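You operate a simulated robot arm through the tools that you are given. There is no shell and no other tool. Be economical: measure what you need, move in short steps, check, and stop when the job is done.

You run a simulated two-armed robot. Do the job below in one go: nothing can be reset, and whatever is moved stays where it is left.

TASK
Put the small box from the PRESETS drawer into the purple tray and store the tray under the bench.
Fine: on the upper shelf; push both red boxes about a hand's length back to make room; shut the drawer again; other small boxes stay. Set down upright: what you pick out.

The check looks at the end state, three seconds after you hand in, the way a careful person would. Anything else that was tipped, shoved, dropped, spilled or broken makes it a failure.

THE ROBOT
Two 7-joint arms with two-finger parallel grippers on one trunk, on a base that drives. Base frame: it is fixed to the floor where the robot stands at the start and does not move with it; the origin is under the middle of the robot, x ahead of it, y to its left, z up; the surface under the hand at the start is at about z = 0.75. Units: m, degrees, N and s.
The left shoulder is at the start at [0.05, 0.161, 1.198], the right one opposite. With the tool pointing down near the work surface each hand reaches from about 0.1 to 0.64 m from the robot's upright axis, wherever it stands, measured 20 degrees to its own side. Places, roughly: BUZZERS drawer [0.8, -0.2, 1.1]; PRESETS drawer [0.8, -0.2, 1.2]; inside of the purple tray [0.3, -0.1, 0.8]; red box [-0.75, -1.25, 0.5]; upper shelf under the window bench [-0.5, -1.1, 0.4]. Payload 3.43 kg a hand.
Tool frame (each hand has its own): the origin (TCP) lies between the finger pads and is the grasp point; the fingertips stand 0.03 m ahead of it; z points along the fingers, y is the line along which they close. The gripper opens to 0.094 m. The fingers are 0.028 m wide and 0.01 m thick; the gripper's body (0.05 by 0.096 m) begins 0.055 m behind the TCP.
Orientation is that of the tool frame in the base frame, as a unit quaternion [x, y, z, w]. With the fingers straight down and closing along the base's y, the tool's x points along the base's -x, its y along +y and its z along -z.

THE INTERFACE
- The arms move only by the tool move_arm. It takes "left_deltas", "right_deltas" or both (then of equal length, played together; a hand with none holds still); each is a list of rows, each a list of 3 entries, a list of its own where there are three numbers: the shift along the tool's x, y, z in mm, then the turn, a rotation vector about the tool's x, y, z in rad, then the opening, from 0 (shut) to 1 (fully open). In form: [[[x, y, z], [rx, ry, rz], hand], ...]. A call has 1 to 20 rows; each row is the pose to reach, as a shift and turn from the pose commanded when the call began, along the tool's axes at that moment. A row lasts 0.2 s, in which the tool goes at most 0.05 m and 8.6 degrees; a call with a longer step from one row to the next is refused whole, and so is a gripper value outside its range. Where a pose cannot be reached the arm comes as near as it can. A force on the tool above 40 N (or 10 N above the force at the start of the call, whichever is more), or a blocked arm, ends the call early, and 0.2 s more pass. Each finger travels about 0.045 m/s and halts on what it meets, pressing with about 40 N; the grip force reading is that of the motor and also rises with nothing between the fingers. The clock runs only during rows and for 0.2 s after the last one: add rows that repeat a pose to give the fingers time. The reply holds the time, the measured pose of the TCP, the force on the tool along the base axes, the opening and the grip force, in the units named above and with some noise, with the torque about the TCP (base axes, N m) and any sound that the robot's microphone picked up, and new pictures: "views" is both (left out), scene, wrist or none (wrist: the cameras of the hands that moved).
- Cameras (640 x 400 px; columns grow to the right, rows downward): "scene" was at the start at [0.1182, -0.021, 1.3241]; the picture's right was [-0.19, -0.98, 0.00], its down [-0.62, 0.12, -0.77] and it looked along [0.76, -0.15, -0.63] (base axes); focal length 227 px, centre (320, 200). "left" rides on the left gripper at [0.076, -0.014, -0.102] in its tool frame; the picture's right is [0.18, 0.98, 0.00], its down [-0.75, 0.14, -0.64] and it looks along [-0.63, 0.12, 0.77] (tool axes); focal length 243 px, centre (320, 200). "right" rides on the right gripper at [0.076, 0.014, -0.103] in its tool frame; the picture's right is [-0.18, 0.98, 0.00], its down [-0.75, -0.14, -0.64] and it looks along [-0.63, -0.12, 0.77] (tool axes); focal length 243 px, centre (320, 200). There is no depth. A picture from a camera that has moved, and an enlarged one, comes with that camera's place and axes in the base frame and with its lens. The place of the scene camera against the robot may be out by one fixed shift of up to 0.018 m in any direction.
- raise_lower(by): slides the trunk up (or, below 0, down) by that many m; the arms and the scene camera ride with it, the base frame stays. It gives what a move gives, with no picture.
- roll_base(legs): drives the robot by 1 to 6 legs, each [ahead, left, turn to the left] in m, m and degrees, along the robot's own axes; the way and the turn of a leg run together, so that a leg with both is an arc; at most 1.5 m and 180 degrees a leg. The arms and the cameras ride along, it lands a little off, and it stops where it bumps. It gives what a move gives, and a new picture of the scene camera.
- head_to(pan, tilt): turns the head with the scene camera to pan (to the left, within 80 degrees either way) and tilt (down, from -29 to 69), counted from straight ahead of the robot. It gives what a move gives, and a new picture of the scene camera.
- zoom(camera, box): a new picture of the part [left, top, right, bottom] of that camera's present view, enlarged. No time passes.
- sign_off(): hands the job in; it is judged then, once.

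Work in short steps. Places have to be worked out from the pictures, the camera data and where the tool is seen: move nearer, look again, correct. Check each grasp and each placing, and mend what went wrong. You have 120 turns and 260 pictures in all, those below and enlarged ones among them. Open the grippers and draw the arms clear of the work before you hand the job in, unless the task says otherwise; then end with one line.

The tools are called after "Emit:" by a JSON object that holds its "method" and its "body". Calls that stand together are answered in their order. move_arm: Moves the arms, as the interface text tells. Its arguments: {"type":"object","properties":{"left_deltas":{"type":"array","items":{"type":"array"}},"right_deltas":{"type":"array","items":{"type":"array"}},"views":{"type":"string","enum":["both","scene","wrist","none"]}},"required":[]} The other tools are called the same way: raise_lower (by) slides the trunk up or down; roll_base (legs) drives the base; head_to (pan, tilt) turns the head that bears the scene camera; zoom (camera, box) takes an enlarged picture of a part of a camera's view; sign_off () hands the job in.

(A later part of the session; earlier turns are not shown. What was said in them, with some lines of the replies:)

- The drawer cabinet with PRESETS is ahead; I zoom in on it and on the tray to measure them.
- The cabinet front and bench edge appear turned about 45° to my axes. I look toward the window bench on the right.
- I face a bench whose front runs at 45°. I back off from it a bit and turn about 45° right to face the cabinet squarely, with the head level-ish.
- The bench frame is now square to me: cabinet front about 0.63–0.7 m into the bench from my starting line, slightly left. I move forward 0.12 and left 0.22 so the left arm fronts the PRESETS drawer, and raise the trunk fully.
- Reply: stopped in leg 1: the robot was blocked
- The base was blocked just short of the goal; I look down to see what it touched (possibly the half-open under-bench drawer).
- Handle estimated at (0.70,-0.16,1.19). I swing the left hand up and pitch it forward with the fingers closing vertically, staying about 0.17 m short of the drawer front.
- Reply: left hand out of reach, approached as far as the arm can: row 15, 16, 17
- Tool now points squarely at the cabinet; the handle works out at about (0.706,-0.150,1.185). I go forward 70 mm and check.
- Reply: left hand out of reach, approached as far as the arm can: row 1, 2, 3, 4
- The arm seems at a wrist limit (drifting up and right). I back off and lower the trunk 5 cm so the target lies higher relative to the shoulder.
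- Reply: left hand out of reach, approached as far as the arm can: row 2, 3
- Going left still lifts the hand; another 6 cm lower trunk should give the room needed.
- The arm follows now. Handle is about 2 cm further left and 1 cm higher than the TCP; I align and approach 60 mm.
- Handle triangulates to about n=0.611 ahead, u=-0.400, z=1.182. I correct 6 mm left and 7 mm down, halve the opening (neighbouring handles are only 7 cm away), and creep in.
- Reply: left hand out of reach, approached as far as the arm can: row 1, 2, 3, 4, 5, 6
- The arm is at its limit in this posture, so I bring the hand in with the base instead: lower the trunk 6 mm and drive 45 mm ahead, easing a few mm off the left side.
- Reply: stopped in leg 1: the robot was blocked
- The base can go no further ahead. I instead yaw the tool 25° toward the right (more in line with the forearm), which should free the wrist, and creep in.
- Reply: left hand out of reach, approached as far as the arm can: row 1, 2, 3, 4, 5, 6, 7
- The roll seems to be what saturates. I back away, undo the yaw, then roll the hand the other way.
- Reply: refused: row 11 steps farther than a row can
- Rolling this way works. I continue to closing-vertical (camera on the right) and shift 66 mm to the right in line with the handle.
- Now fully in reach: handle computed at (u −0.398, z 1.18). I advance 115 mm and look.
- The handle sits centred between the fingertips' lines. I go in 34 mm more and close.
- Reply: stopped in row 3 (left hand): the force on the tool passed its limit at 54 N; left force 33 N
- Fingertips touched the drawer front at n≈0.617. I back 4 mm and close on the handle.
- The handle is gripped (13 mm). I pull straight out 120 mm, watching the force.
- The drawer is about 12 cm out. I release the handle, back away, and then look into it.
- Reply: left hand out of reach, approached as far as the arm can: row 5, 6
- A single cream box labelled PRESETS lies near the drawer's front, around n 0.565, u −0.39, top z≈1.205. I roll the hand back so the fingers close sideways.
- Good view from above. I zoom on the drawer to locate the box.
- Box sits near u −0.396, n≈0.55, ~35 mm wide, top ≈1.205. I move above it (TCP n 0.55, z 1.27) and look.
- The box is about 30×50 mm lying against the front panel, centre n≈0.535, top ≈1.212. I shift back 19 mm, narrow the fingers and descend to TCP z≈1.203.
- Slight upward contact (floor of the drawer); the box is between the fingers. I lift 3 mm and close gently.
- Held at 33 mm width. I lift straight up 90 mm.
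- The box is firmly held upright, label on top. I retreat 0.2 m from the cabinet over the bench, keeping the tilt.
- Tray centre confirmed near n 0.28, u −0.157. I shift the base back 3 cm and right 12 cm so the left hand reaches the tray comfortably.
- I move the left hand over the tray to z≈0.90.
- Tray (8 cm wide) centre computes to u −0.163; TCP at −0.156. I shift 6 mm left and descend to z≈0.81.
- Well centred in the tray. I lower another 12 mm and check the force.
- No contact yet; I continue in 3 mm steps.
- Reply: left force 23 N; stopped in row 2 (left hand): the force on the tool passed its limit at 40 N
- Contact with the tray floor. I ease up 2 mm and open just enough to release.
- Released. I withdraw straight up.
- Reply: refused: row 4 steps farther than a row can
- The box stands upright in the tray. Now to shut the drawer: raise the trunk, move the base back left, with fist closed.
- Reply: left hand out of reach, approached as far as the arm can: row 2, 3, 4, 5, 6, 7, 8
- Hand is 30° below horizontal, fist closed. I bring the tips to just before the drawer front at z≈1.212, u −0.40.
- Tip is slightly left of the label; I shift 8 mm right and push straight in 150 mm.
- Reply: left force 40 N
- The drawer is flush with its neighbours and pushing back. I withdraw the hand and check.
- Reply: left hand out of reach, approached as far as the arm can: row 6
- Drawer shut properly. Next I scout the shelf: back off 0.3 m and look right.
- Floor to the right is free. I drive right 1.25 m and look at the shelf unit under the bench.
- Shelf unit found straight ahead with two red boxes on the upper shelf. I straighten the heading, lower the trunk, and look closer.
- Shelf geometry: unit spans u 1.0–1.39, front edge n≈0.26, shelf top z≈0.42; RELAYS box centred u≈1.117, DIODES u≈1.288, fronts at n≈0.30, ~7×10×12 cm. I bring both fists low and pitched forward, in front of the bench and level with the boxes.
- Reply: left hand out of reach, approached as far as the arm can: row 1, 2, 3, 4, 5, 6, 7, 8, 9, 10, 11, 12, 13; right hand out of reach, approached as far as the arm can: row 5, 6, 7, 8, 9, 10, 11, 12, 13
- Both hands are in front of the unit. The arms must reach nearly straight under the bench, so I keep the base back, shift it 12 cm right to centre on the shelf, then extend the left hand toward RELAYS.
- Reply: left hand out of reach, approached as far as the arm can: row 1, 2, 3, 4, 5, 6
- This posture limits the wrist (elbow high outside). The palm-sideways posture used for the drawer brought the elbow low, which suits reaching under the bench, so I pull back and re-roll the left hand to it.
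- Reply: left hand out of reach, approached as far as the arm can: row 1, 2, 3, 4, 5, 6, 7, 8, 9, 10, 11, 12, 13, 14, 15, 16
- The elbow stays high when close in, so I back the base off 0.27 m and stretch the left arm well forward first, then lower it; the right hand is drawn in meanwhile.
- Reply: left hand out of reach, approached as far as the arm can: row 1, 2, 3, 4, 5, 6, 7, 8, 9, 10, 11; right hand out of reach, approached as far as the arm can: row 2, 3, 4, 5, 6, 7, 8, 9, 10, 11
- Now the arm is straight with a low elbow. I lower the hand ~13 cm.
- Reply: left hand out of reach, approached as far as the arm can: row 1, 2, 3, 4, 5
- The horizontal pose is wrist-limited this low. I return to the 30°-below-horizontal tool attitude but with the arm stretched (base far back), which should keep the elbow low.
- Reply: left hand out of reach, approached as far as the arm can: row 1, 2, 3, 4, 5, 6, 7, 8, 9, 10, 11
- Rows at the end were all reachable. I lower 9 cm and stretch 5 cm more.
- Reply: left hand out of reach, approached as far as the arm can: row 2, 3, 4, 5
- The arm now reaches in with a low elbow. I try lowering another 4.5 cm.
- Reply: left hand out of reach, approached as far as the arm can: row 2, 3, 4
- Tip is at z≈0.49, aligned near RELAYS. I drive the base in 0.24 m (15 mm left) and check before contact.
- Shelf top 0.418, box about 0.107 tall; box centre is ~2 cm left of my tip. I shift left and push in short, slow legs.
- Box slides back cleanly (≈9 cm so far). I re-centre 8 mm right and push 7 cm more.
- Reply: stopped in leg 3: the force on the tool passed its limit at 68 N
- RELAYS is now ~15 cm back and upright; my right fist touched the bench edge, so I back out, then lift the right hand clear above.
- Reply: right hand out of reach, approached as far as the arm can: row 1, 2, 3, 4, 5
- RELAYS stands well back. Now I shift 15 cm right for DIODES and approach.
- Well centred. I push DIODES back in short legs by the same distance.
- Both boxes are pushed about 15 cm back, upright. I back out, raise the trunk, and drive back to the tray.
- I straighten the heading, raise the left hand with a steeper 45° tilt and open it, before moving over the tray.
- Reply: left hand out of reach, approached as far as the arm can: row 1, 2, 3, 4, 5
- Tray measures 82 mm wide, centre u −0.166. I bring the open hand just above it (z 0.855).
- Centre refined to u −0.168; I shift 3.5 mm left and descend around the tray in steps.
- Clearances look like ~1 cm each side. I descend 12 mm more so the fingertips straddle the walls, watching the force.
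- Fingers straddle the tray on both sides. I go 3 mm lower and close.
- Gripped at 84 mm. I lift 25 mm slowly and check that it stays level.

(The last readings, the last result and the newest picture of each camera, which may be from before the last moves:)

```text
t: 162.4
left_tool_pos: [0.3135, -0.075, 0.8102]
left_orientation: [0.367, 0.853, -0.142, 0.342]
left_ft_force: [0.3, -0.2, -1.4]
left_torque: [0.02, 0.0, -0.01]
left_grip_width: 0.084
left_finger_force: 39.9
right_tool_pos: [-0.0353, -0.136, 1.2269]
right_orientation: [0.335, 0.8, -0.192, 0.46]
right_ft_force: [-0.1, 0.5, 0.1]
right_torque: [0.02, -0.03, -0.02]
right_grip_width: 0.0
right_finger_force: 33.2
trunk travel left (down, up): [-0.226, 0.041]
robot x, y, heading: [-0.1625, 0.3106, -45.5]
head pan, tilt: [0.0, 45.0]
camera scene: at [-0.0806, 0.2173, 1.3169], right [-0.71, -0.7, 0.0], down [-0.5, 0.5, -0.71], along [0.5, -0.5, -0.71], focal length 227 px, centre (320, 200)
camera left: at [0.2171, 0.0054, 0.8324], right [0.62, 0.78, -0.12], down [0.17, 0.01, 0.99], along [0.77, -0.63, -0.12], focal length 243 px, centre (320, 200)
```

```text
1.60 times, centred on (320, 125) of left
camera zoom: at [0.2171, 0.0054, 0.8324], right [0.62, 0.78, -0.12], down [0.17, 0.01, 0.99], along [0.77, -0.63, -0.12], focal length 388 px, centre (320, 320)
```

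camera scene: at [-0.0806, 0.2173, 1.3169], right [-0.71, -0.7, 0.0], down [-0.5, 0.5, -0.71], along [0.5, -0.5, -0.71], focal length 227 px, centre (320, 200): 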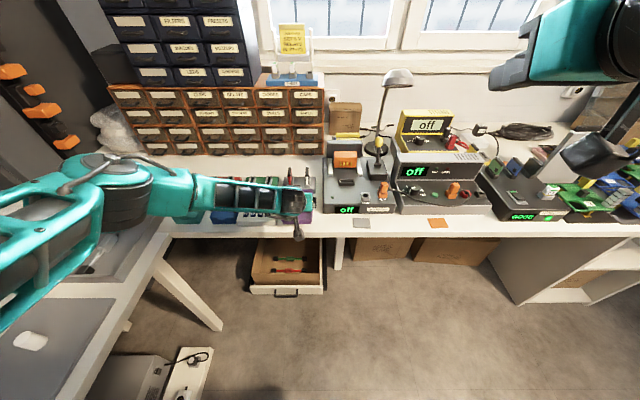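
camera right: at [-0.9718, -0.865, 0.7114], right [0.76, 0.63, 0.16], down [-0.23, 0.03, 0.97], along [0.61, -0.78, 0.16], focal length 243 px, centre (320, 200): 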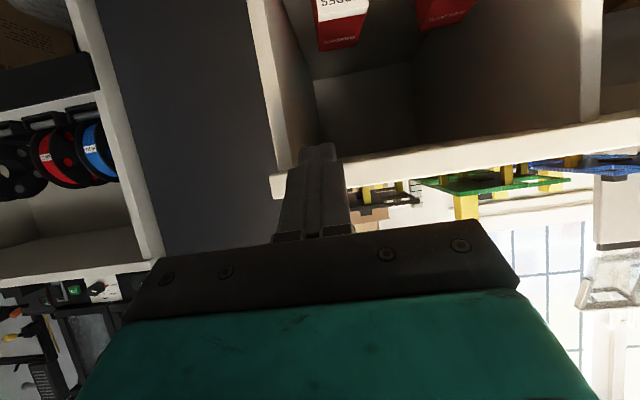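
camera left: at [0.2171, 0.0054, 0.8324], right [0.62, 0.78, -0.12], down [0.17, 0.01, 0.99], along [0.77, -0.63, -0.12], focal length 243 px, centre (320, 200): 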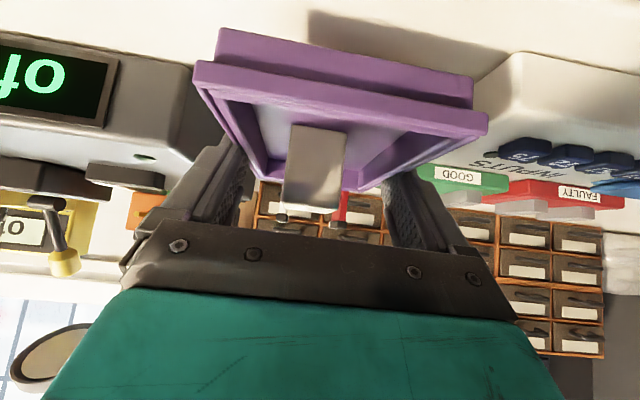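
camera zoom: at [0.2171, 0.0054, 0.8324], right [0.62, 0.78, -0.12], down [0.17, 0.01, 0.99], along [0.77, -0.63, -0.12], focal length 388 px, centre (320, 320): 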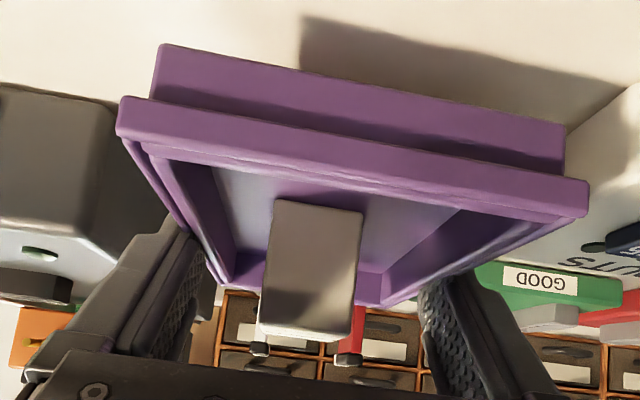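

Tray holds level with the box in it. I lift 8 cm more, back off and drive gently to the shelf.

Emit:
{"method": "move_arm", "body": {"left_deltas": [[[-14, 0, -15], [0, 0, 0], 0.7], [[-28, 0, -29], [0, 0, 0], 0.7], [[-42, 0, -44], [0, 0, 0], 0.7], [[-55, 0, -58], [0, 0, 0], 0.7], [[-55, 0, -58], [0, 0, 0], 0.7]], "views": "none"}}

Emit:
{"method": "roll_base", "body": {"legs": [[-0.15, 0, 0], [-0.15, 0, 0.3]]}}

Emit:
{"method": "roll_base", "body": {"legs": [[0, -0.68, 0], [0, -0.68, 0.6]]}}

Emit:
{"method": "zoom", "body": {"camera": "left", "box": [160, 0, 480, 250]}}

```text
t: 163.6
left_tool_pos: [0.3153, -0.0763, 0.8882]
left_orientation: [0.367, 0.854, -0.142, 0.341]
left_ft_force: [0.4, 0.4, 0.6]
left_torque: [0.01, 0.01, -0.01]
left_grip_width: 0.0842
left_finger_force: 39.6
right_tool_pos: [-0.0345, -0.1357, 1.2249]
right_orientation: [0.335, 0.799, -0.192, 0.461]
right_ft_force: [-1.3, 1.2, -0.8]
right_torque: [0.0, -0.02, 0.04]
right_grip_width: 0.0003
right_finger_force: 32.7
trunk travel left (down, up): [-0.226, 0.041]
robot x, y, heading: [-0.159, 0.3097, -45.4]
head pan, tilt: [0.0, 45.0]
```

```text
t: 165.9
left_tool_pos: [0.1003, 0.1447, 0.8892]
left_orientation: [0.366, 0.854, -0.142, 0.341]
left_ft_force: [0.2, 0.9, -1.5]
left_torque: [0.0, 0.01, 0.0]
left_grip_width: 0.0839
left_finger_force: 40.1
right_tool_pos: [-0.2488, 0.0832, 1.2268]
right_orientation: [0.336, 0.799, -0.193, 0.46]
right_ft_force: [-0.3, 0.3, 0.4]
right_torque: [0.03, -0.02, 0.01]
right_grip_width: 0.0001
right_finger_force: 33.1
trunk travel left (down, up): [-0.226, 0.041]
robot x, y, heading: [-0.3756, 0.5246, -45.2]
head pan, tilt: [0.0, 45.0]
camera scene: at [-0.2969, 0.4373, 1.3171], right [-0.71, -0.7, 0.0], down [-0.5, 0.5, -0.71], along [0.5, -0.5, -0.71], focal length 227 px, centre (320, 200)
```

scene: 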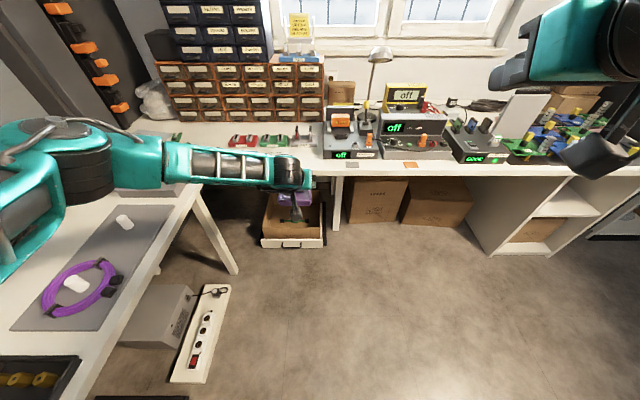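

```text
t: 178.1
left_tool_pos: [-0.8449, -0.7921, 0.889]
left_orientation: [0.367, 0.854, -0.142, 0.341]
left_ft_force: [-0.1, -0.3, -1.3]
left_torque: [0.04, 0.0, 0.04]
left_grip_width: 0.0836
left_finger_force: 40.5
right_tool_pos: [-1.1938, -0.8524, 1.2261]
right_orientation: [0.335, 0.799, -0.192, 0.46]
right_ft_force: [0.1, 0.6, -0.2]
right_torque: [-0.01, -0.02, -0.01]
right_grip_width: 0.0
right_finger_force: 33.6
trunk travel left (down, up): [-0.226, 0.041]
robot x, y, heading: [-1.322, -0.4077, -45.3]
head pan, tilt: [0.0, 45.0]
camera scene: at [-1.2415, -0.4996, 1.3169], right [-0.71, -0.7, 0.0], down [-0.5, 0.5, -0.71], along [0.5, -0.5, -0.71], focal length 227 px, centre (320, 200)
```

scene: 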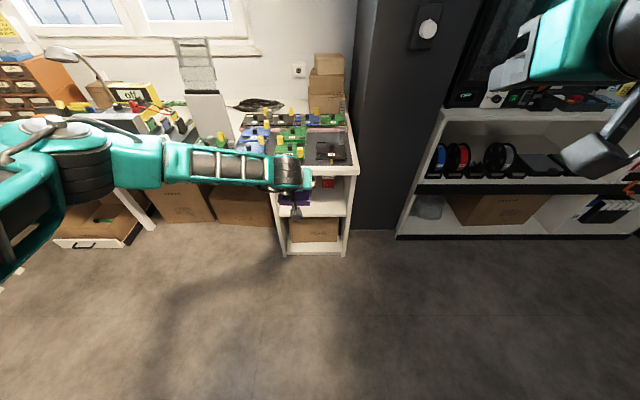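

```text
1.60 times, centred on (320, 125) of left
camera zoom: at [-0.9422, -0.7114, 0.9114], right [0.62, 0.78, -0.12], down [0.17, 0.01, 0.99], along [0.77, -0.63, -0.12], focal length 388 px, centre (320, 320)
```

zoom: 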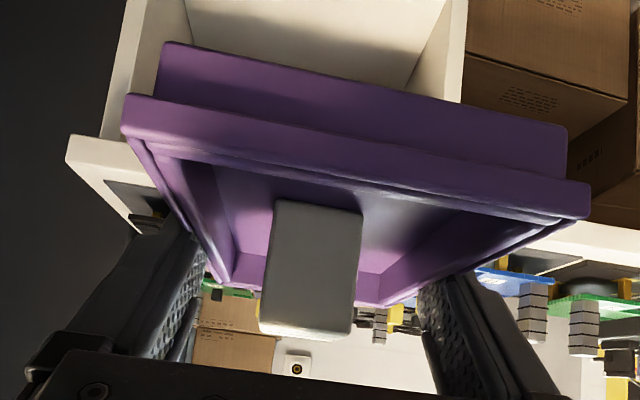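

Tray still level. I lower the trunk fully, then the arm to just above shelf height while still in front of the unit.

Emit:
{"method": "raise_lower", "body": {"by": -0.225}}

Emit:
{"method": "move_arm", "body": {"left_deltas": [[[24, 0, 25], [0, 0, 0], 0.7], [[48, 0, 51], [0, 0, 0], 0.7], [[72, 0, 77], [0, 0, 0], 0.7], [[96, 0, 102], [0, 0, 0], 0.7], [[116, 0, 124], [0, 0, 0], 0.7], [[116, 0, 124], [0, 0, 0], 0.7]], "views": "both"}}

```text
t: 180.5
left_tool_pos: [-0.8449, -0.7934, 0.6642]
left_orientation: [0.366, 0.854, -0.141, 0.341]
left_ft_force: [-0.5, -0.1, -0.7]
left_torque: [0.05, 0.0, -0.03]
left_grip_width: 0.0838
left_finger_force: 39.5
right_tool_pos: [-1.1944, -0.8528, 1.0013]
right_orientation: [0.335, 0.799, -0.192, 0.46]
right_ft_force: [-0.2, 0.1, 0.3]
right_torque: [0.04, -0.05, -0.01]
right_grip_width: 0.0
right_finger_force: 32.5
trunk travel left (down, up): [-0.001, 0.266]
robot x, y, heading: [-1.3247, -0.4063, -45.4]
head pan, tilt: [0.0, 45.0]
```

```text
t: 181.9
left_tool_pos: [-0.8452, -0.7931, 0.4934]
left_orientation: [0.366, 0.854, -0.143, 0.341]
left_ft_force: [-0.8, -0.9, -0.7]
left_torque: [0.02, -0.01, 0.01]
left_grip_width: 0.0839
left_finger_force: 40.0
right_tool_pos: [-1.1942, -0.8523, 1.0006]
right_orientation: [0.336, 0.799, -0.192, 0.46]
right_ft_force: [0.5, 0.9, 0.6]
right_torque: [-0.01, 0.02, -0.01]
right_grip_width: 0.0
right_finger_force: 32.7
trunk travel left (down, up): [-0.001, 0.266]
robot x, y, heading: [-1.3241, -0.4099, -45.5]
head pan, tilt: [0.0, 45.0]
camera scene: at [-1.2414, -0.4995, 1.0919], right [-0.71, -0.7, 0.0], down [-0.5, 0.5, -0.71], along [0.5, -0.5, -0.71], focal length 227 px, centre (320, 200)
camera left: at [-0.9422, -0.7115, 0.5157], right [0.62, 0.78, -0.12], down [0.17, 0.01, 0.99], along [0.77, -0.63, -0.12], focal length 243 px, centre (320, 200)
```

scene: 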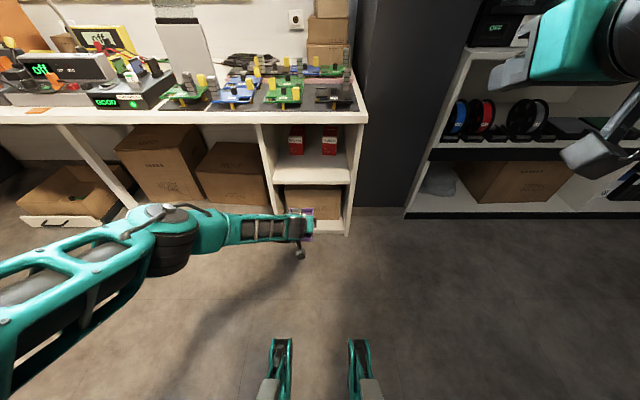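
left: 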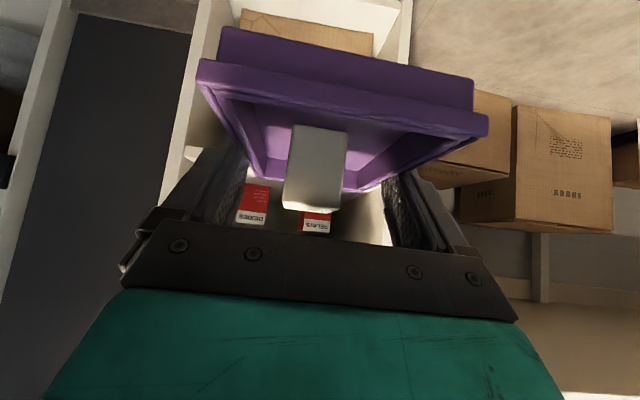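

Reach is fine, but the forearm lies sideways; I stretch the hand 9 cm further ahead so the elbow straightens before driving in.

Emit:
{"method": "move_arm", "body": {"left_deltas": [[[-22, 0, 21], [0, 0, 0], 0.7], [[-44, 0, 41], [0, 0, 0], 0.7], [[-65, 0, 62], [0, 0, 0], 0.7], [[-65, 0, 62], [0, 0, 0], 0.7]], "views": "both"}}

```text
t: 182.9
left_tool_pos: [-0.7922, -0.8281, 0.5225]
left_orientation: [0.366, 0.854, -0.142, 0.342]
left_ft_force: [0.0, -0.2, -1.3]
left_torque: [0.08, 0.03, 0.01]
left_grip_width: 0.0839
left_finger_force: 39.8
left hand out of reach, approached as far as the arm can: row 2, 3, 4
right_tool_pos: [-1.1935, -0.8515, 1.0021]
right_orientation: [0.336, 0.799, -0.193, 0.459]
right_ft_force: [-1.1, -0.5, 0.0]
right_torque: [0.01, 0.02, -0.02]
right_grip_width: 0.0
right_finger_force: 33.3
trunk travel left (down, up): [-0.001, 0.266]
robot x, y, heading: [-1.3223, -0.4078, -45.3]
head pan, tilt: [0.0, 45.0]
camera scene: at [-1.2415, -0.4995, 1.092], right [-0.71, -0.7, 0.0], down [-0.5, 0.5, -0.71], along [0.5, -0.5, -0.71], focal length 227 px, centre (320, 200)
camera left: at [-0.891, -0.7477, 0.5445], right [0.62, 0.78, -0.12], down [0.17, 0.01, 0.99], along [0.77, -0.63, -0.12], focal length 243 px, centre (320, 200)
```

scene: 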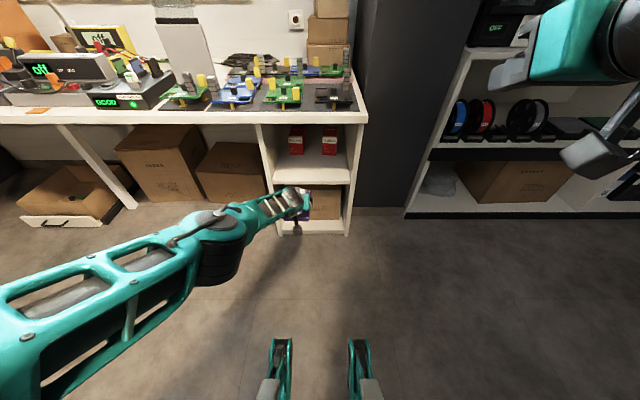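
left: 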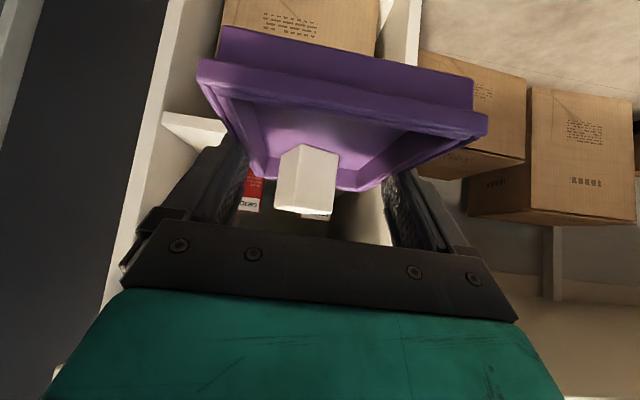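

The arm is stretched now, but the box in the tray looks different; I zoom to check it.

Emit:
{"method": "zoom", "body": {"camera": "left", "box": [200, 60, 440, 240]}}

Emit:
{"method": "zoom", "body": {"camera": "scene", "box": [240, 110, 380, 250]}}

```text
2.22 times, centred on (320, 150) of left
camera zoom: at [-0.891, -0.7477, 0.5445], right [0.62, 0.78, -0.12], down [0.17, 0.01, 0.99], along [0.77, -0.63, -0.12], focal length 539 px, centre (320, 311)
```

zoom: 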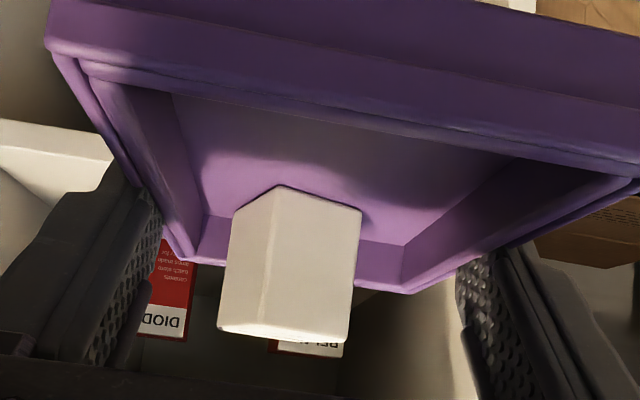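

```text
2.86 times, centred on (310, 180) of scene
camera zoom: at [-1.2415, -0.4995, 1.092], right [-0.71, -0.7, 0.0], down [-0.5, 0.5, -0.71], along [0.5, -0.5, -0.71], focal length 648 px, centre (349, 257)
```

zoom: 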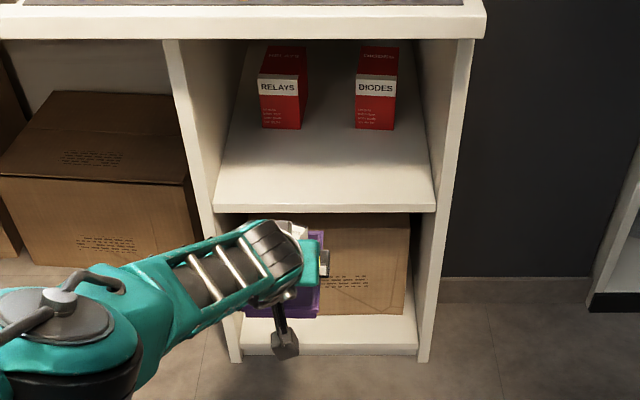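

The box has merely turned a little and still stands upright. I lower 5 cm gently here to see that the arm can follow.

Emit:
{"method": "move_arm", "body": {"left_deltas": [[[7, 0, 7], [0, 0, 0], 0.7], [[14, 0, 15], [0, 0, 0], 0.7], [[21, 0, 22], [0, 0, 0], 0.7], [[28, 0, 30], [0, 0, 0], 0.7], [[34, 0, 36], [0, 0, 0], 0.7], [[34, 0, 36], [0, 0, 0], 0.7]], "views": "both"}}

```text
t: 184.3
left_tool_pos: [-0.7971, -0.8127, 0.4975]
left_orientation: [0.367, 0.854, -0.141, 0.34]
left_ft_force: [0.2, 0.0, -1.7]
left_torque: [0.06, 0.0, -0.01]
left_grip_width: 0.084
left_finger_force: 40.2
left hand out of reach, approached as far as the arm can: row 1, 2, 3, 4, 5, 6
right_tool_pos: [-1.1947, -0.8515, 1.001]
right_orientation: [0.336, 0.799, -0.192, 0.46]
right_ft_force: [0.6, 0.0, 0.4]
right_torque: [0.01, -0.02, 0.01]
right_grip_width: 0.0001
right_finger_force: 32.7
trunk travel left (down, up): [-0.001, 0.266]
robot x, y, heading: [-1.3221, -0.4109, -45.2]
head pan, tilt: [0.0, 45.0]
camera scene: at [-1.2414, -0.4995, 1.0919], right [-0.71, -0.7, 0.0], down [-0.5, 0.5, -0.71], along [0.5, -0.5, -0.71], focal length 227 px, centre (320, 200)
camera left: at [-0.8948, -0.7309, 0.52], right [0.62, 0.78, -0.12], down [0.17, 0.01, 0.99], along [0.77, -0.63, -0.12], focal length 243 px, centre (320, 200)
```

scene: 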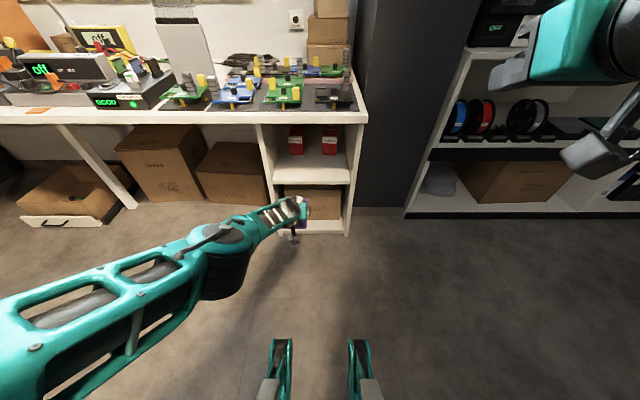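
left: 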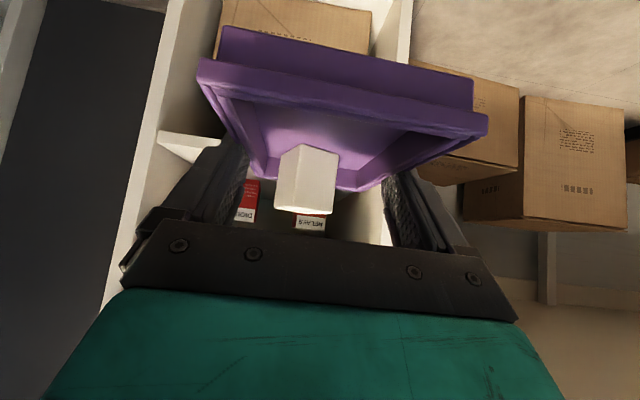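

Following along its reach limit. I lower another 3 cm (slightly back) so that only a small final lowering is needed on the shelf.

Emit:
{"method": "move_arm", "body": {"left_deltas": [[[9, 0, 2], [0, 0, 0], 0.7], [[18, 0, 5], [0, 0, 0], 0.7], [[27, 0, 7], [0, 0, 0], 0.7], [[37, 0, 10], [0, 0, 0], 0.7], [[37, 0, 10], [0, 0, 0], 0.7]], "views": "scene"}}

```text
t: 185.5
left_tool_pos: [-0.807, -0.792, 0.4665]
left_orientation: [0.367, 0.854, -0.142, 0.341]
left_ft_force: [-0.6, -0.3, -1.6]
left_torque: [0.03, 0.0, 0.03]
left_grip_width: 0.0835
left_finger_force: 39.9
left hand out of reach, approached as far as the arm can: row 2, 3, 4, 5
right_tool_pos: [-1.1943, -0.8509, 1.0023]
right_orientation: [0.336, 0.799, -0.192, 0.459]
right_ft_force: [-0.8, 0.0, 0.6]
right_torque: [-0.01, 0.01, -0.03]
right_grip_width: 0.0
right_finger_force: 33.2
trunk travel left (down, up): [-0.001, 0.266]
robot x, y, heading: [-1.3209, -0.4105, -45.1]
head pan, tilt: [0.0, 45.0]
camera scene: at [-1.2414, -0.4995, 1.0919], right [-0.71, -0.7, 0.0], down [-0.5, 0.5, -0.71], along [0.5, -0.5, -0.71], focal length 227 px, centre (320, 200)
```

scene: 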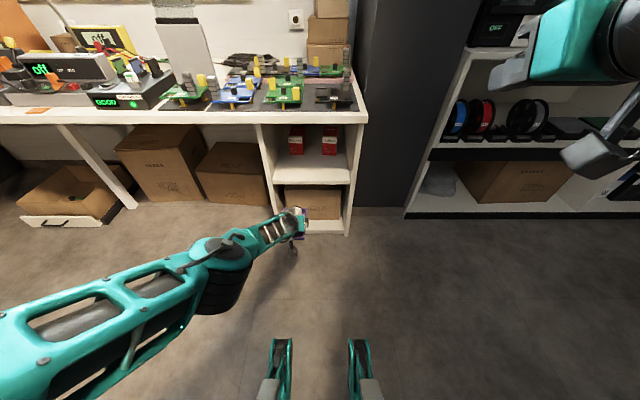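

Tray bottom ≈0.43, 1 cm above the shelf. I centre laterally and drive in part-way, then check the clearance.

Emit:
{"method": "roll_base", "body": {"legs": [[0, -0.05, 0], [0.1, 0, 0], [0.08, 0, 0]]}}

Emit:
{"method": "zoom", "body": {"camera": "left", "box": [0, 0, 640, 400]}}

Emit:
{"method": "zoom", "body": {"camera": "scene", "box": [200, 110, 400, 270]}}

```text
t: 188.0
left_tool_pos: [-0.7169, -0.955, 0.4652]
left_orientation: [0.367, 0.854, -0.142, 0.341]
left_ft_force: [-0.4, -0.7, -0.2]
left_torque: [0.04, 0.02, -0.01]
left_grip_width: 0.0837
left_finger_force: 40.5
right_tool_pos: [-1.1049, -1.0157, 1.0014]
right_orientation: [0.336, 0.799, -0.192, 0.461]
right_ft_force: [-0.4, -0.6, 0.3]
right_torque: [0.02, 0.0, 0.03]
right_grip_width: 0.0
right_finger_force: 32.8
trunk travel left (down, up): [-0.001, 0.266]
robot x, y, heading: [-1.2281, -0.5756, -45.0]
head pan, tilt: [0.0, 45.0]
camera scene: at [-1.1511, -0.663, 1.0919], right [-0.71, -0.7, 0.0], down [-0.5, 0.5, -0.71], along [0.5, -0.5, -0.71], focal length 227 px, centre (320, 200)
```

scene: 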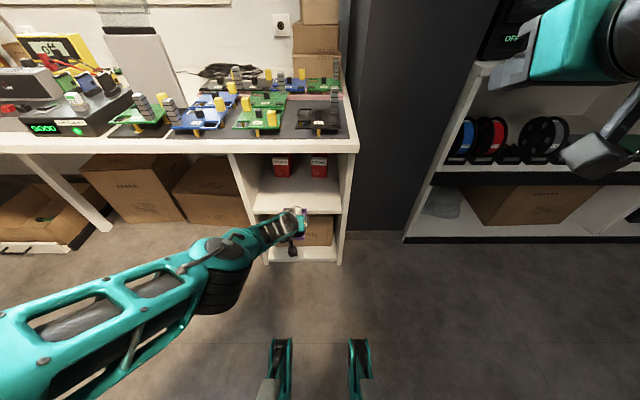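

```text
1.00 times, centred on (320, 200) of left (not enlarged: the box is as wide or as high as the picture)
camera zoom: at [-0.8152, -0.8735, 0.488], right [0.62, 0.78, -0.12], down [0.17, 0.01, 0.99], along [0.77, -0.63, -0.12], focal length 243 px, centre (320, 200)
```

zoom: 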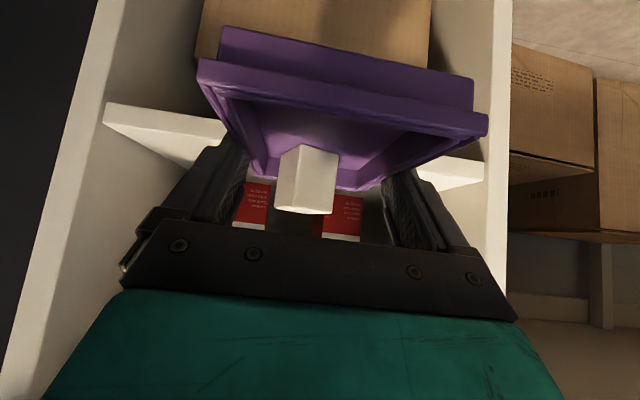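

```text
2.50 times, centred on (300, 190) of scene
camera zoom: at [-1.1511, -0.663, 1.0919], right [-0.71, -0.7, 0.0], down [-0.5, 0.5, -0.71], along [0.5, -0.5, -0.71], focal length 567 px, centre (370, 225)
```

zoom: 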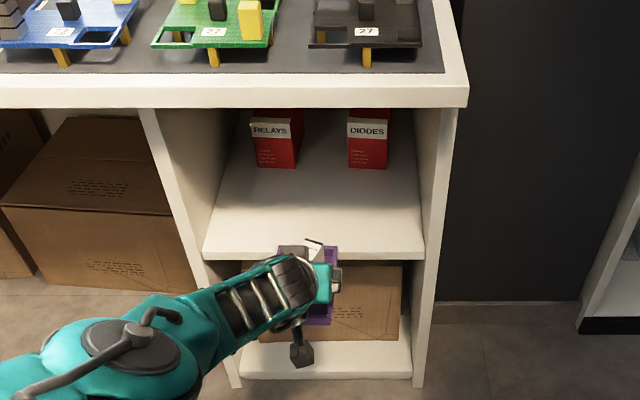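

Emit:
{"method": "zoom", "body": {"camera": "left", "box": [80, 60, 280, 200]}}

```text
2.86 times, centred on (180, 130) of left
camera zoom: at [-0.8152, -0.8735, 0.488], right [0.62, 0.78, -0.12], down [0.17, 0.01, 0.99], along [0.77, -0.63, -0.12], focal length 693 px, centre (720, 400)
```

zoom: 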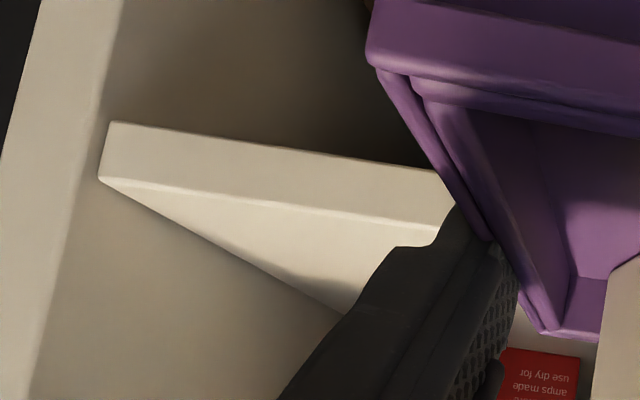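

Shelf top confirmed at 0.418, clearance ~1 cm. I drive in the remaining 17.5 cm in short legs.

Emit:
{"method": "roll_base", "body": {"legs": [[0.06, 0, 0], [0.06, 0, 0], [0.055, 0, 0]]}}

Emit:
{"method": "zoom", "body": {"camera": "left", "box": [0, 0, 640, 400]}}

Emit:
{"method": "zoom", "body": {"camera": "scene", "box": [180, 120, 380, 280]}}

```text
t: 190.1
left_tool_pos: [-0.5978, -1.0768, 0.4652]
left_orientation: [0.367, 0.854, -0.142, 0.341]
left_ft_force: [0.2, -0.4, -1.3]
left_torque: [0.01, 0.01, 0.03]
left_grip_width: 0.084
left_finger_force: 40.3
right_tool_pos: [-0.9849, -1.1367, 1.0024]
right_orientation: [0.336, 0.799, -0.192, 0.46]
right_ft_force: [0.4, -0.4, -0.6]
right_torque: [0.0, 0.01, 0.01]
right_grip_width: 0.0
right_finger_force: 32.9
trunk travel left (down, up): [-0.001, 0.266]
robot x, y, heading: [-1.1136, -0.694, -45.6]
head pan, tilt: [0.0, 45.0]
camera scene: at [-1.0314, -0.7843, 1.0919], right [-0.71, -0.7, 0.0], down [-0.5, 0.5, -0.71], along [0.5, -0.5, -0.71], focal length 227 px, centre (320, 200)
```

scene: 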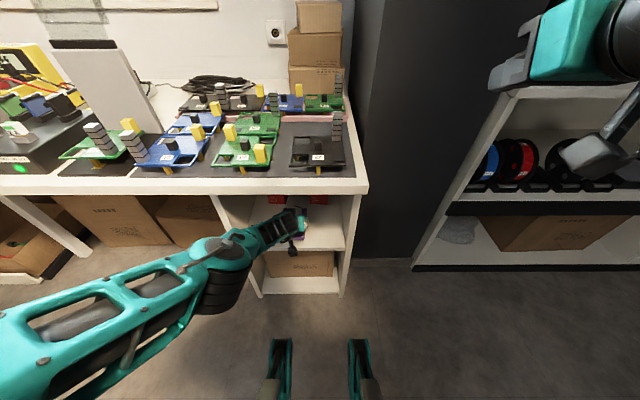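

```text
1.00 times, centred on (320, 200) of left (not enlarged: the box is as wide or as high as the picture)
camera zoom: at [-0.6956, -0.995, 0.488], right [0.62, 0.78, -0.12], down [0.17, 0.01, 0.99], along [0.77, -0.63, -0.12], focal length 243 px, centre (320, 200)
```

zoom: 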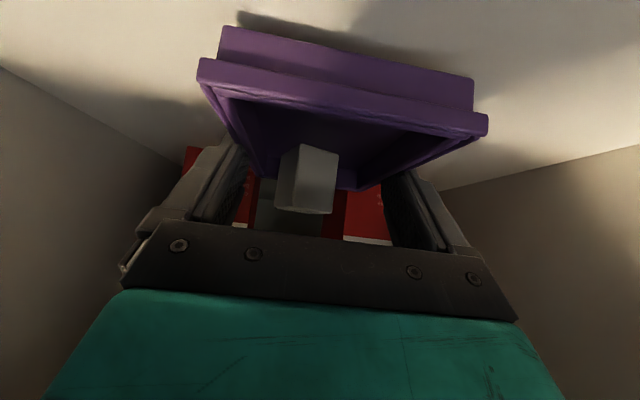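

```text
2.50 times, centred on (280, 200) of scene
camera zoom: at [-1.0314, -0.7843, 1.0919], right [-0.71, -0.7, 0.0], down [-0.5, 0.5, -0.71], along [0.5, -0.5, -0.71], focal length 567 px, centre (420, 200)
```

zoom: 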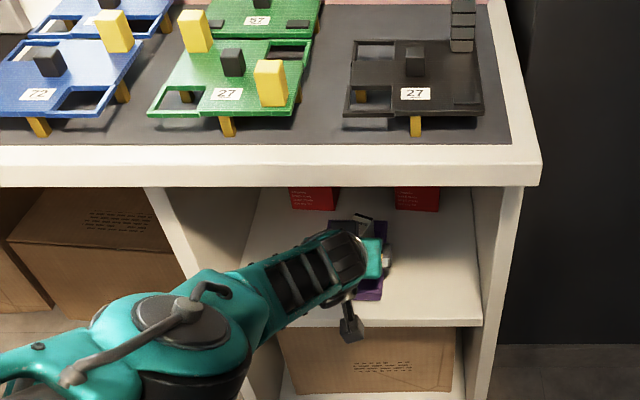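

Tray is wholly over the shelf. I go 1.5 cm deeper and lower 8 mm.

Emit:
{"method": "roll_base", "body": {"legs": [[0.017, 0, 0.3]]}}

Emit:
{"method": "move_arm", "body": {"left_deltas": [[[3, 0, 3], [0, 0, 0], 0.7], [[5, 0, 6], [0, 0, 0], 0.7], [[5, 0, 6], [0, 0, 0], 0.7]], "views": "wrist"}}

```text
t: 190.9
left_tool_pos: [-0.5843, -1.0864, 0.4637]
left_orientation: [0.365, 0.855, -0.141, 0.34]
left_ft_force: [0.1, 0.2, -0.9]
left_torque: [0.04, 0.02, 0.01]
left_grip_width: 0.0837
left_finger_force: 40.1
right_tool_pos: [-0.9718, -1.1477, 1.0017]
right_orientation: [0.334, 0.8, -0.191, 0.46]
right_ft_force: [0.2, -0.5, -0.9]
right_torque: [0.0, 0.02, 0.01]
right_grip_width: 0.0
right_finger_force: 33.2
trunk travel left (down, up): [-0.001, 0.266]
robot x, y, heading: [-1.1037, -0.7024, -45.3]
head pan, tilt: [0.0, 45.0]
camera scene: at [-1.0189, -0.7961, 1.0919], right [-0.71, -0.71, 0.0], down [-0.5, 0.5, -0.71], along [0.5, -0.5, -0.71], focal length 227 px, centre (320, 200)
```

scene: 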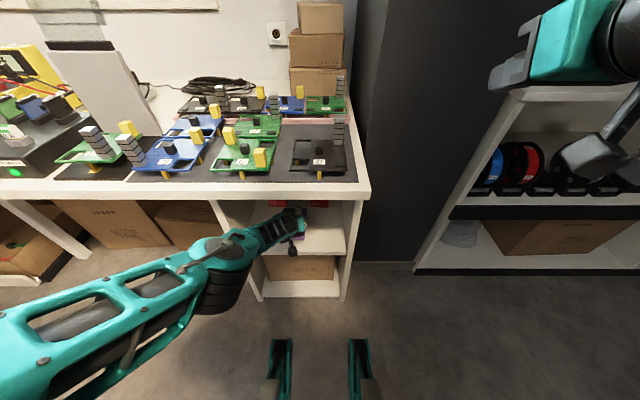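

```text
t: 191.7
left_tool_pos: [-0.5831, -1.0823, 0.4623]
left_orientation: [0.365, 0.855, -0.141, 0.342]
left_ft_force: [-0.7, -0.1, -0.6]
left_torque: [0.01, 0.02, -0.01]
left_grip_width: 0.0839
left_finger_force: 40.1
left hand out of reach, approached as far as the arm can: row 1, 2, 3
right_tool_pos: [-0.97, -1.1478, 1.0021]
right_orientation: [0.334, 0.8, -0.192, 0.46]
right_ft_force: [0.2, 0.3, 0.7]
right_torque: [-0.02, -0.04, 0.01]
right_grip_width: 0.0
right_finger_force: 33.3
trunk travel left (down, up): [-0.001, 0.266]
robot x, y, heading: [-1.0948, -0.7047, -45.2]
head pan, tilt: [0.0, 45.0]
camera left: at [-0.6814, -1.0017, 0.4841], right [0.62, 0.78, -0.12], down [0.17, 0.02, 0.99], along [0.77, -0.63, -0.12], focal length 243 px, centre (320, 200)
```

left: 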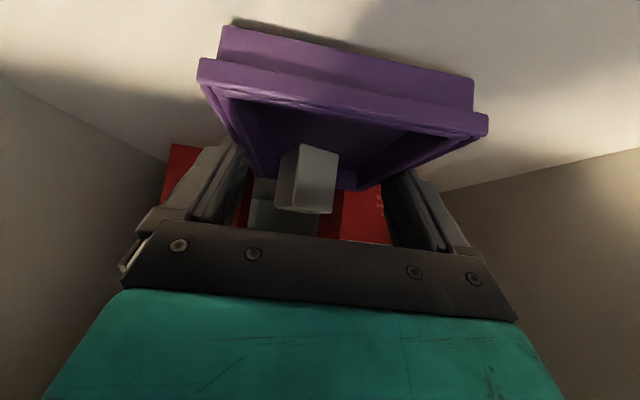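

The arm is at its limit here; I drive 1.5 cm further and then lower along a slightly backward path.

Emit:
{"method": "roll_base", "body": {"legs": [[0.015, 0, 0]]}}

Emit:
{"method": "move_arm", "body": {"left_deltas": [[[7, 0, -2], [0, 0, 0], 0.7], [[14, 0, -4], [0, 0, 0], 0.7], [[20, 0, -5], [0, 0, 0], 0.7], [[20, 0, -5], [0, 0, 0], 0.7]], "views": "wrist"}}

```text
t: 192.4
left_tool_pos: [-0.5729, -1.0929, 0.4612]
left_orientation: [0.365, 0.855, -0.141, 0.34]
left_ft_force: [0.2, -0.3, -0.7]
left_torque: [0.02, 0.02, 0.02]
left_grip_width: 0.084
left_finger_force: 39.8
right_tool_pos: [-0.9599, -1.1593, 1.0004]
right_orientation: [0.334, 0.8, -0.191, 0.46]
right_ft_force: [0.3, -0.1, 0.0]
right_torque: [0.02, 0.01, 0.01]
right_grip_width: 0.0
right_finger_force: 33.0
trunk travel left (down, up): [-0.001, 0.266]
robot x, y, heading: [-1.0912, -0.7157, -45.2]
head pan, tilt: [0.0, 45.0]
camera scene: at [-1.0083, -0.8067, 1.0919], right [-0.71, -0.71, 0.0], down [-0.5, 0.5, -0.71], along [0.5, -0.5, -0.71], focal length 227 px, centre (320, 200)
```

scene: 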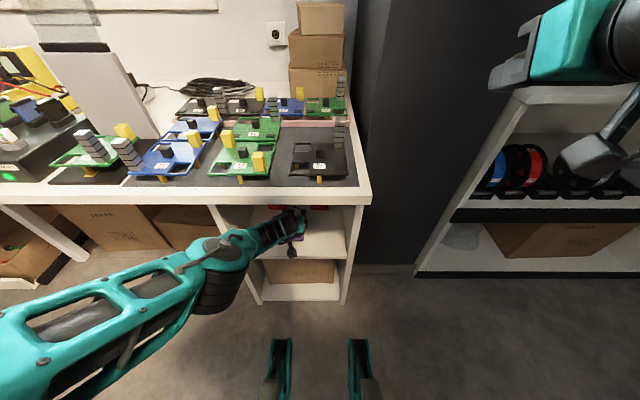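

```text
t: 193.4
left_tool_pos: [-0.5798, -1.0867, 0.4563]
left_orientation: [0.365, 0.854, -0.138, 0.344]
left_ft_force: [8.3, -9.4, 35.0]
left_torque: [-0.86, 0.4, 0.09]
left_grip_width: 0.0838
left_finger_force: 39.9
left hand out of reach, approached as far as the arm can: row 2, 3, 4
right_tool_pos: [-0.9618, -1.1582, 1.0024]
right_orientation: [0.334, 0.8, -0.191, 0.462]
right_ft_force: [0.2, 0.3, -0.2]
right_torque: [0.01, 0.0, -0.03]
right_grip_width: 0.0
right_finger_force: 32.3
trunk travel left (down, up): [-0.001, 0.266]
robot x, y, heading: [-1.0909, -0.7186, -45.1]
head pan, tilt: [0.0, 45.0]
camera left: at [-0.6779, -1.0054, 0.4775], right [0.61, 0.78, -0.11], down [0.16, 0.01, 0.99], along [0.77, -0.62, -0.12], focal length 243 px, centre (320, 200)
```

left: 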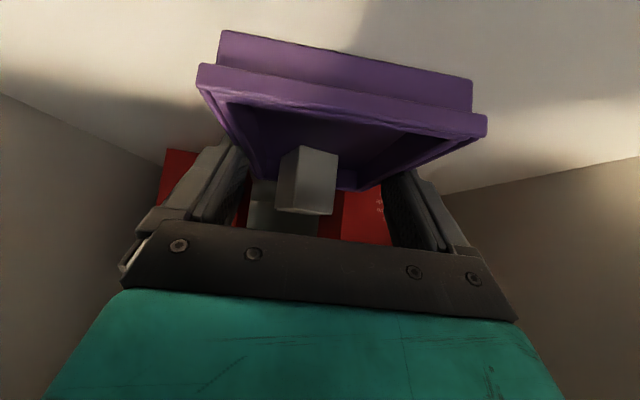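

Firm contact with the shelf (35 N). I ease up 2 mm and open the fingers.

Emit:
{"method": "move_arm", "body": {"left_deltas": [[[-1, 0, -1], [0, 0, 0], 0.7], [[-1.5, 0, -1.5], [0, 0, 0], 0.9], [[-1.5, 0, -1.5], [0, 0, 0], 0.95], [[-1.5, 0, -1.5], [0, 0, 0], 1.0], [[-1.5, 0, -1.5], [0, 0, 0], 1.0]], "views": "wrist"}}

```text
t: 194.7
left_tool_pos: [-0.5867, -1.0793, 0.4527]
left_orientation: [0.365, 0.855, -0.141, 0.341]
left_ft_force: [-0.6, 0.0, 0.0]
left_torque: [0.01, -0.02, 0.01]
left_grip_width: 0.0939
left_finger_force: 0.1
right_tool_pos: [-0.96, -1.1597, 1.0004]
right_orientation: [0.334, 0.8, -0.191, 0.46]
right_ft_force: [0.0, -0.3, -0.2]
right_torque: [0.01, 0.0, 0.01]
right_grip_width: 0.0
right_finger_force: 32.8
trunk travel left (down, up): [-0.001, 0.266]
robot x, y, heading: [-1.0895, -0.7172, -44.8]
head pan, tilt: [0.0, 45.0]
camera left: at [-0.6837, -0.9987, 0.4752], right [0.62, 0.78, -0.12], down [0.17, 0.01, 0.98], along [0.77, -0.63, -0.13], focal length 243 px, centre (320, 200)
```

left: 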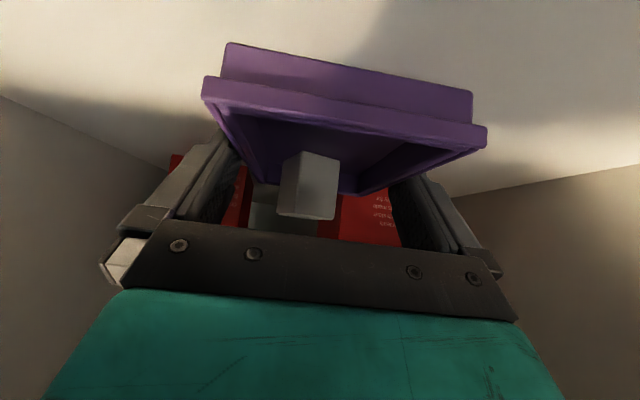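

Released and the tray rests on the shelf. I raise 2 cm by the trunk, then back straight out.

Emit:
{"method": "raise_lower", "body": {"by": 0.02}}

Emit:
{"method": "zoom", "body": {"camera": "left", "box": [160, 0, 480, 250]}}

```text
t: 195.3
left_tool_pos: [-0.585, -1.0799, 0.4738]
left_orientation: [0.365, 0.855, -0.141, 0.34]
left_ft_force: [-0.1, -0.6, -0.2]
left_torque: [0.03, 0.04, -0.02]
left_grip_width: 0.0941
left_finger_force: 0.0
right_tool_pos: [-0.9603, -1.1598, 1.0214]
right_orientation: [0.334, 0.8, -0.191, 0.46]
right_ft_force: [-0.3, 1.0, 0.3]
right_torque: [0.01, -0.01, 0.03]
right_grip_width: 0.0
right_finger_force: 33.6
trunk travel left (down, up): [-0.021, 0.246]
robot x, y, heading: [-1.0894, -0.7141, -45.1]
head pan, tilt: [0.0, 45.0]
```

```text
1.60 times, centred on (320, 125) of left
camera zoom: at [-0.6829, -0.9989, 0.4959], right [0.62, 0.78, -0.12], down [0.17, 0.02, 0.99], along [0.77, -0.63, -0.12], focal length 388 px, centre (320, 320)
```

zoom: 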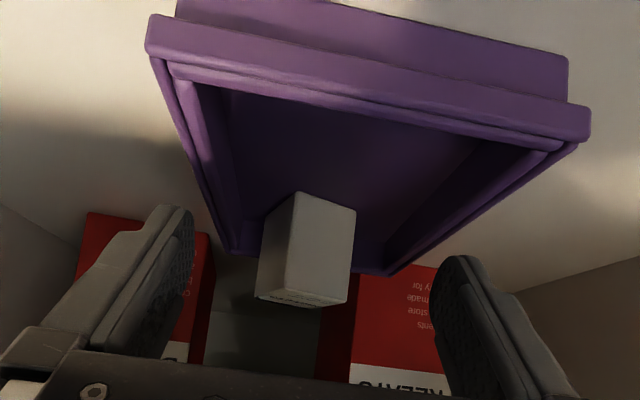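

The hand came free and the tray stayed put with the box upright. I back the base out and inspect.

Emit:
{"method": "roll_base", "body": {"legs": [[-0.15, 0, 0], [-0.25, 0, 0]]}}

Emit:
{"method": "zoom", "body": {"camera": "scene", "box": [220, 100, 380, 240]}}

Emit:
{"method": "zoom", "body": {"camera": "left", "box": [160, 0, 480, 250]}}

```text
t: 198.1
left_tool_pos: [-0.8681, -0.7973, 0.4746]
left_orientation: [0.366, 0.854, -0.142, 0.342]
left_ft_force: [0.0, -0.4, -0.9]
left_torque: [0.0, -0.01, -0.03]
left_grip_width: 0.094
left_finger_force: 0.1
right_tool_pos: [-1.2406, -0.8765, 1.0218]
right_orientation: [0.335, 0.8, -0.191, 0.46]
right_ft_force: [0.6, 0.9, 0.5]
right_torque: [-0.01, -0.02, -0.03]
right_grip_width: 0.0
right_finger_force: 32.8
trunk travel left (down, up): [-0.021, 0.246]
robot x, y, heading: [-1.3664, -0.4301, -45.3]
head pan, tilt: [0.0, 45.0]
camera scene: at [-1.2899, -0.5241, 1.112], right [-0.71, -0.7, 0.0], down [-0.5, 0.5, -0.71], along [0.5, -0.5, -0.71], focal length 227 px, centre (320, 200)
```

scene: 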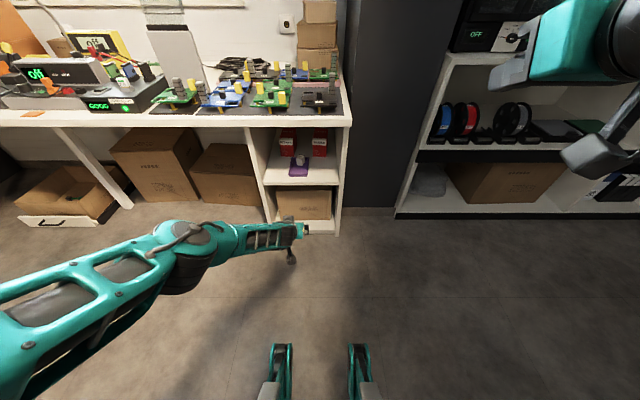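

```text
2.86 times, centred on (300, 170) of scene
camera zoom: at [-1.2899, -0.5241, 1.112], right [-0.71, -0.7, 0.0], down [-0.5, 0.5, -0.71], along [0.5, -0.5, -0.71], focal length 648 px, centre (377, 286)
```

zoom: 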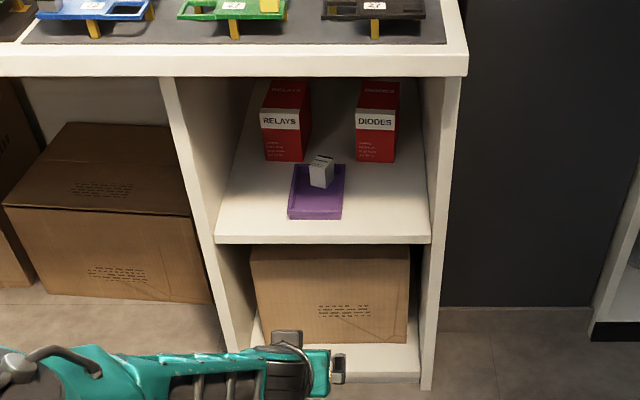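

```text
1.60 times, centred on (320, 125) of left
camera zoom: at [-0.9648, -0.717, 0.4959], right [0.62, 0.78, -0.12], down [0.17, 0.02, 0.99], along [0.77, -0.63, -0.12], focal length 388 px, centre (320, 320)
```

zoom: 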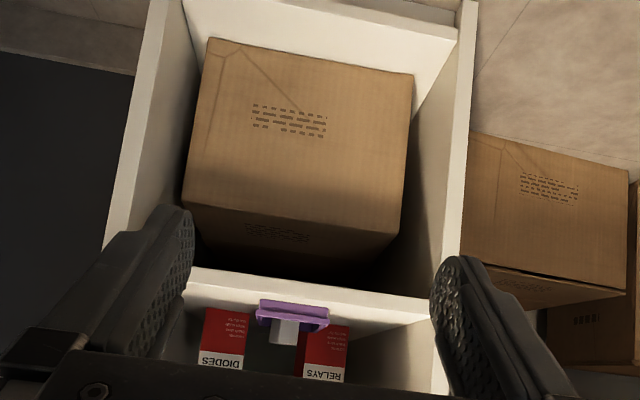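

Tray sits upright on the upper shelf with the box standing in it, and the red boxes upright behind. I open the right gripper too.

Emit:
{"method": "move_arm", "body": {"right_deltas": [[[0, 0, 0], [0, 0, 0], 0.5], [[0, 0, 0], [0, 0, 0], 1], [[0, 0, 0], [0, 0, 0], 1], [[0, 0, 0], [0, 0, 0], 1], [[0, 0, 0], [0, 0, 0], 1]], "views": "none"}}

Emit:
{"method": "zoom", "body": {"camera": "scene", "box": [270, 125, 340, 185]}}

```text
t: 199.3
left_tool_pos: [-0.8672, -0.7981, 0.4732]
left_orientation: [0.366, 0.854, -0.142, 0.341]
left_ft_force: [0.2, 0.6, 0.9]
left_torque: [-0.02, -0.05, -0.01]
left_grip_width: 0.094
left_finger_force: 0.0
right_tool_pos: [-1.2423, -0.876, 1.0203]
right_orientation: [0.336, 0.799, -0.192, 0.46]
right_ft_force: [0.0, -0.1, 0.8]
right_torque: [-0.02, -0.04, 0.01]
right_grip_width: 0.0942
right_finger_force: 0.0
trunk travel left (down, up): [-0.021, 0.246]
robot x, y, heading: [-1.37, -0.4368, -45.4]
head pan, tilt: [0.0, 45.0]
```

```text
6.67 times, centred on (305, 155) of scene
camera zoom: at [-1.2898, -0.5241, 1.112], right [-0.71, -0.7, 0.0], down [-0.5, 0.5, -0.71], along [0.5, -0.5, -0.71], focal length 1511 px, centre (420, 500)
```

zoom: 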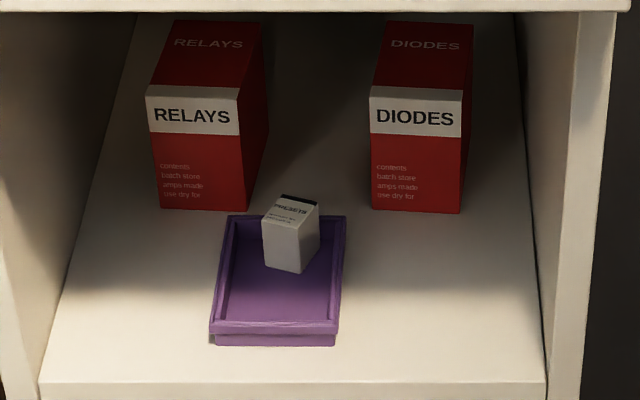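

Everything is in place: the PRESETS box stands label-up in the tray on the upper shelf, the drawer is shut, both grippers are open and the arms are clear. I hand in.

Emit:
{"method": "sign_off", "body": {}}

```text
The job is handed in.
```

The PRESETS box stands upright in the purple tray on the upper shelf under the window bench, with both red boxes pushed about 15 cm back and the drawer shut again. Along the way the base was blocked twice by something I couldn't identify, and my right fist bumped the bench edge once. I saw nothing out of place after either.
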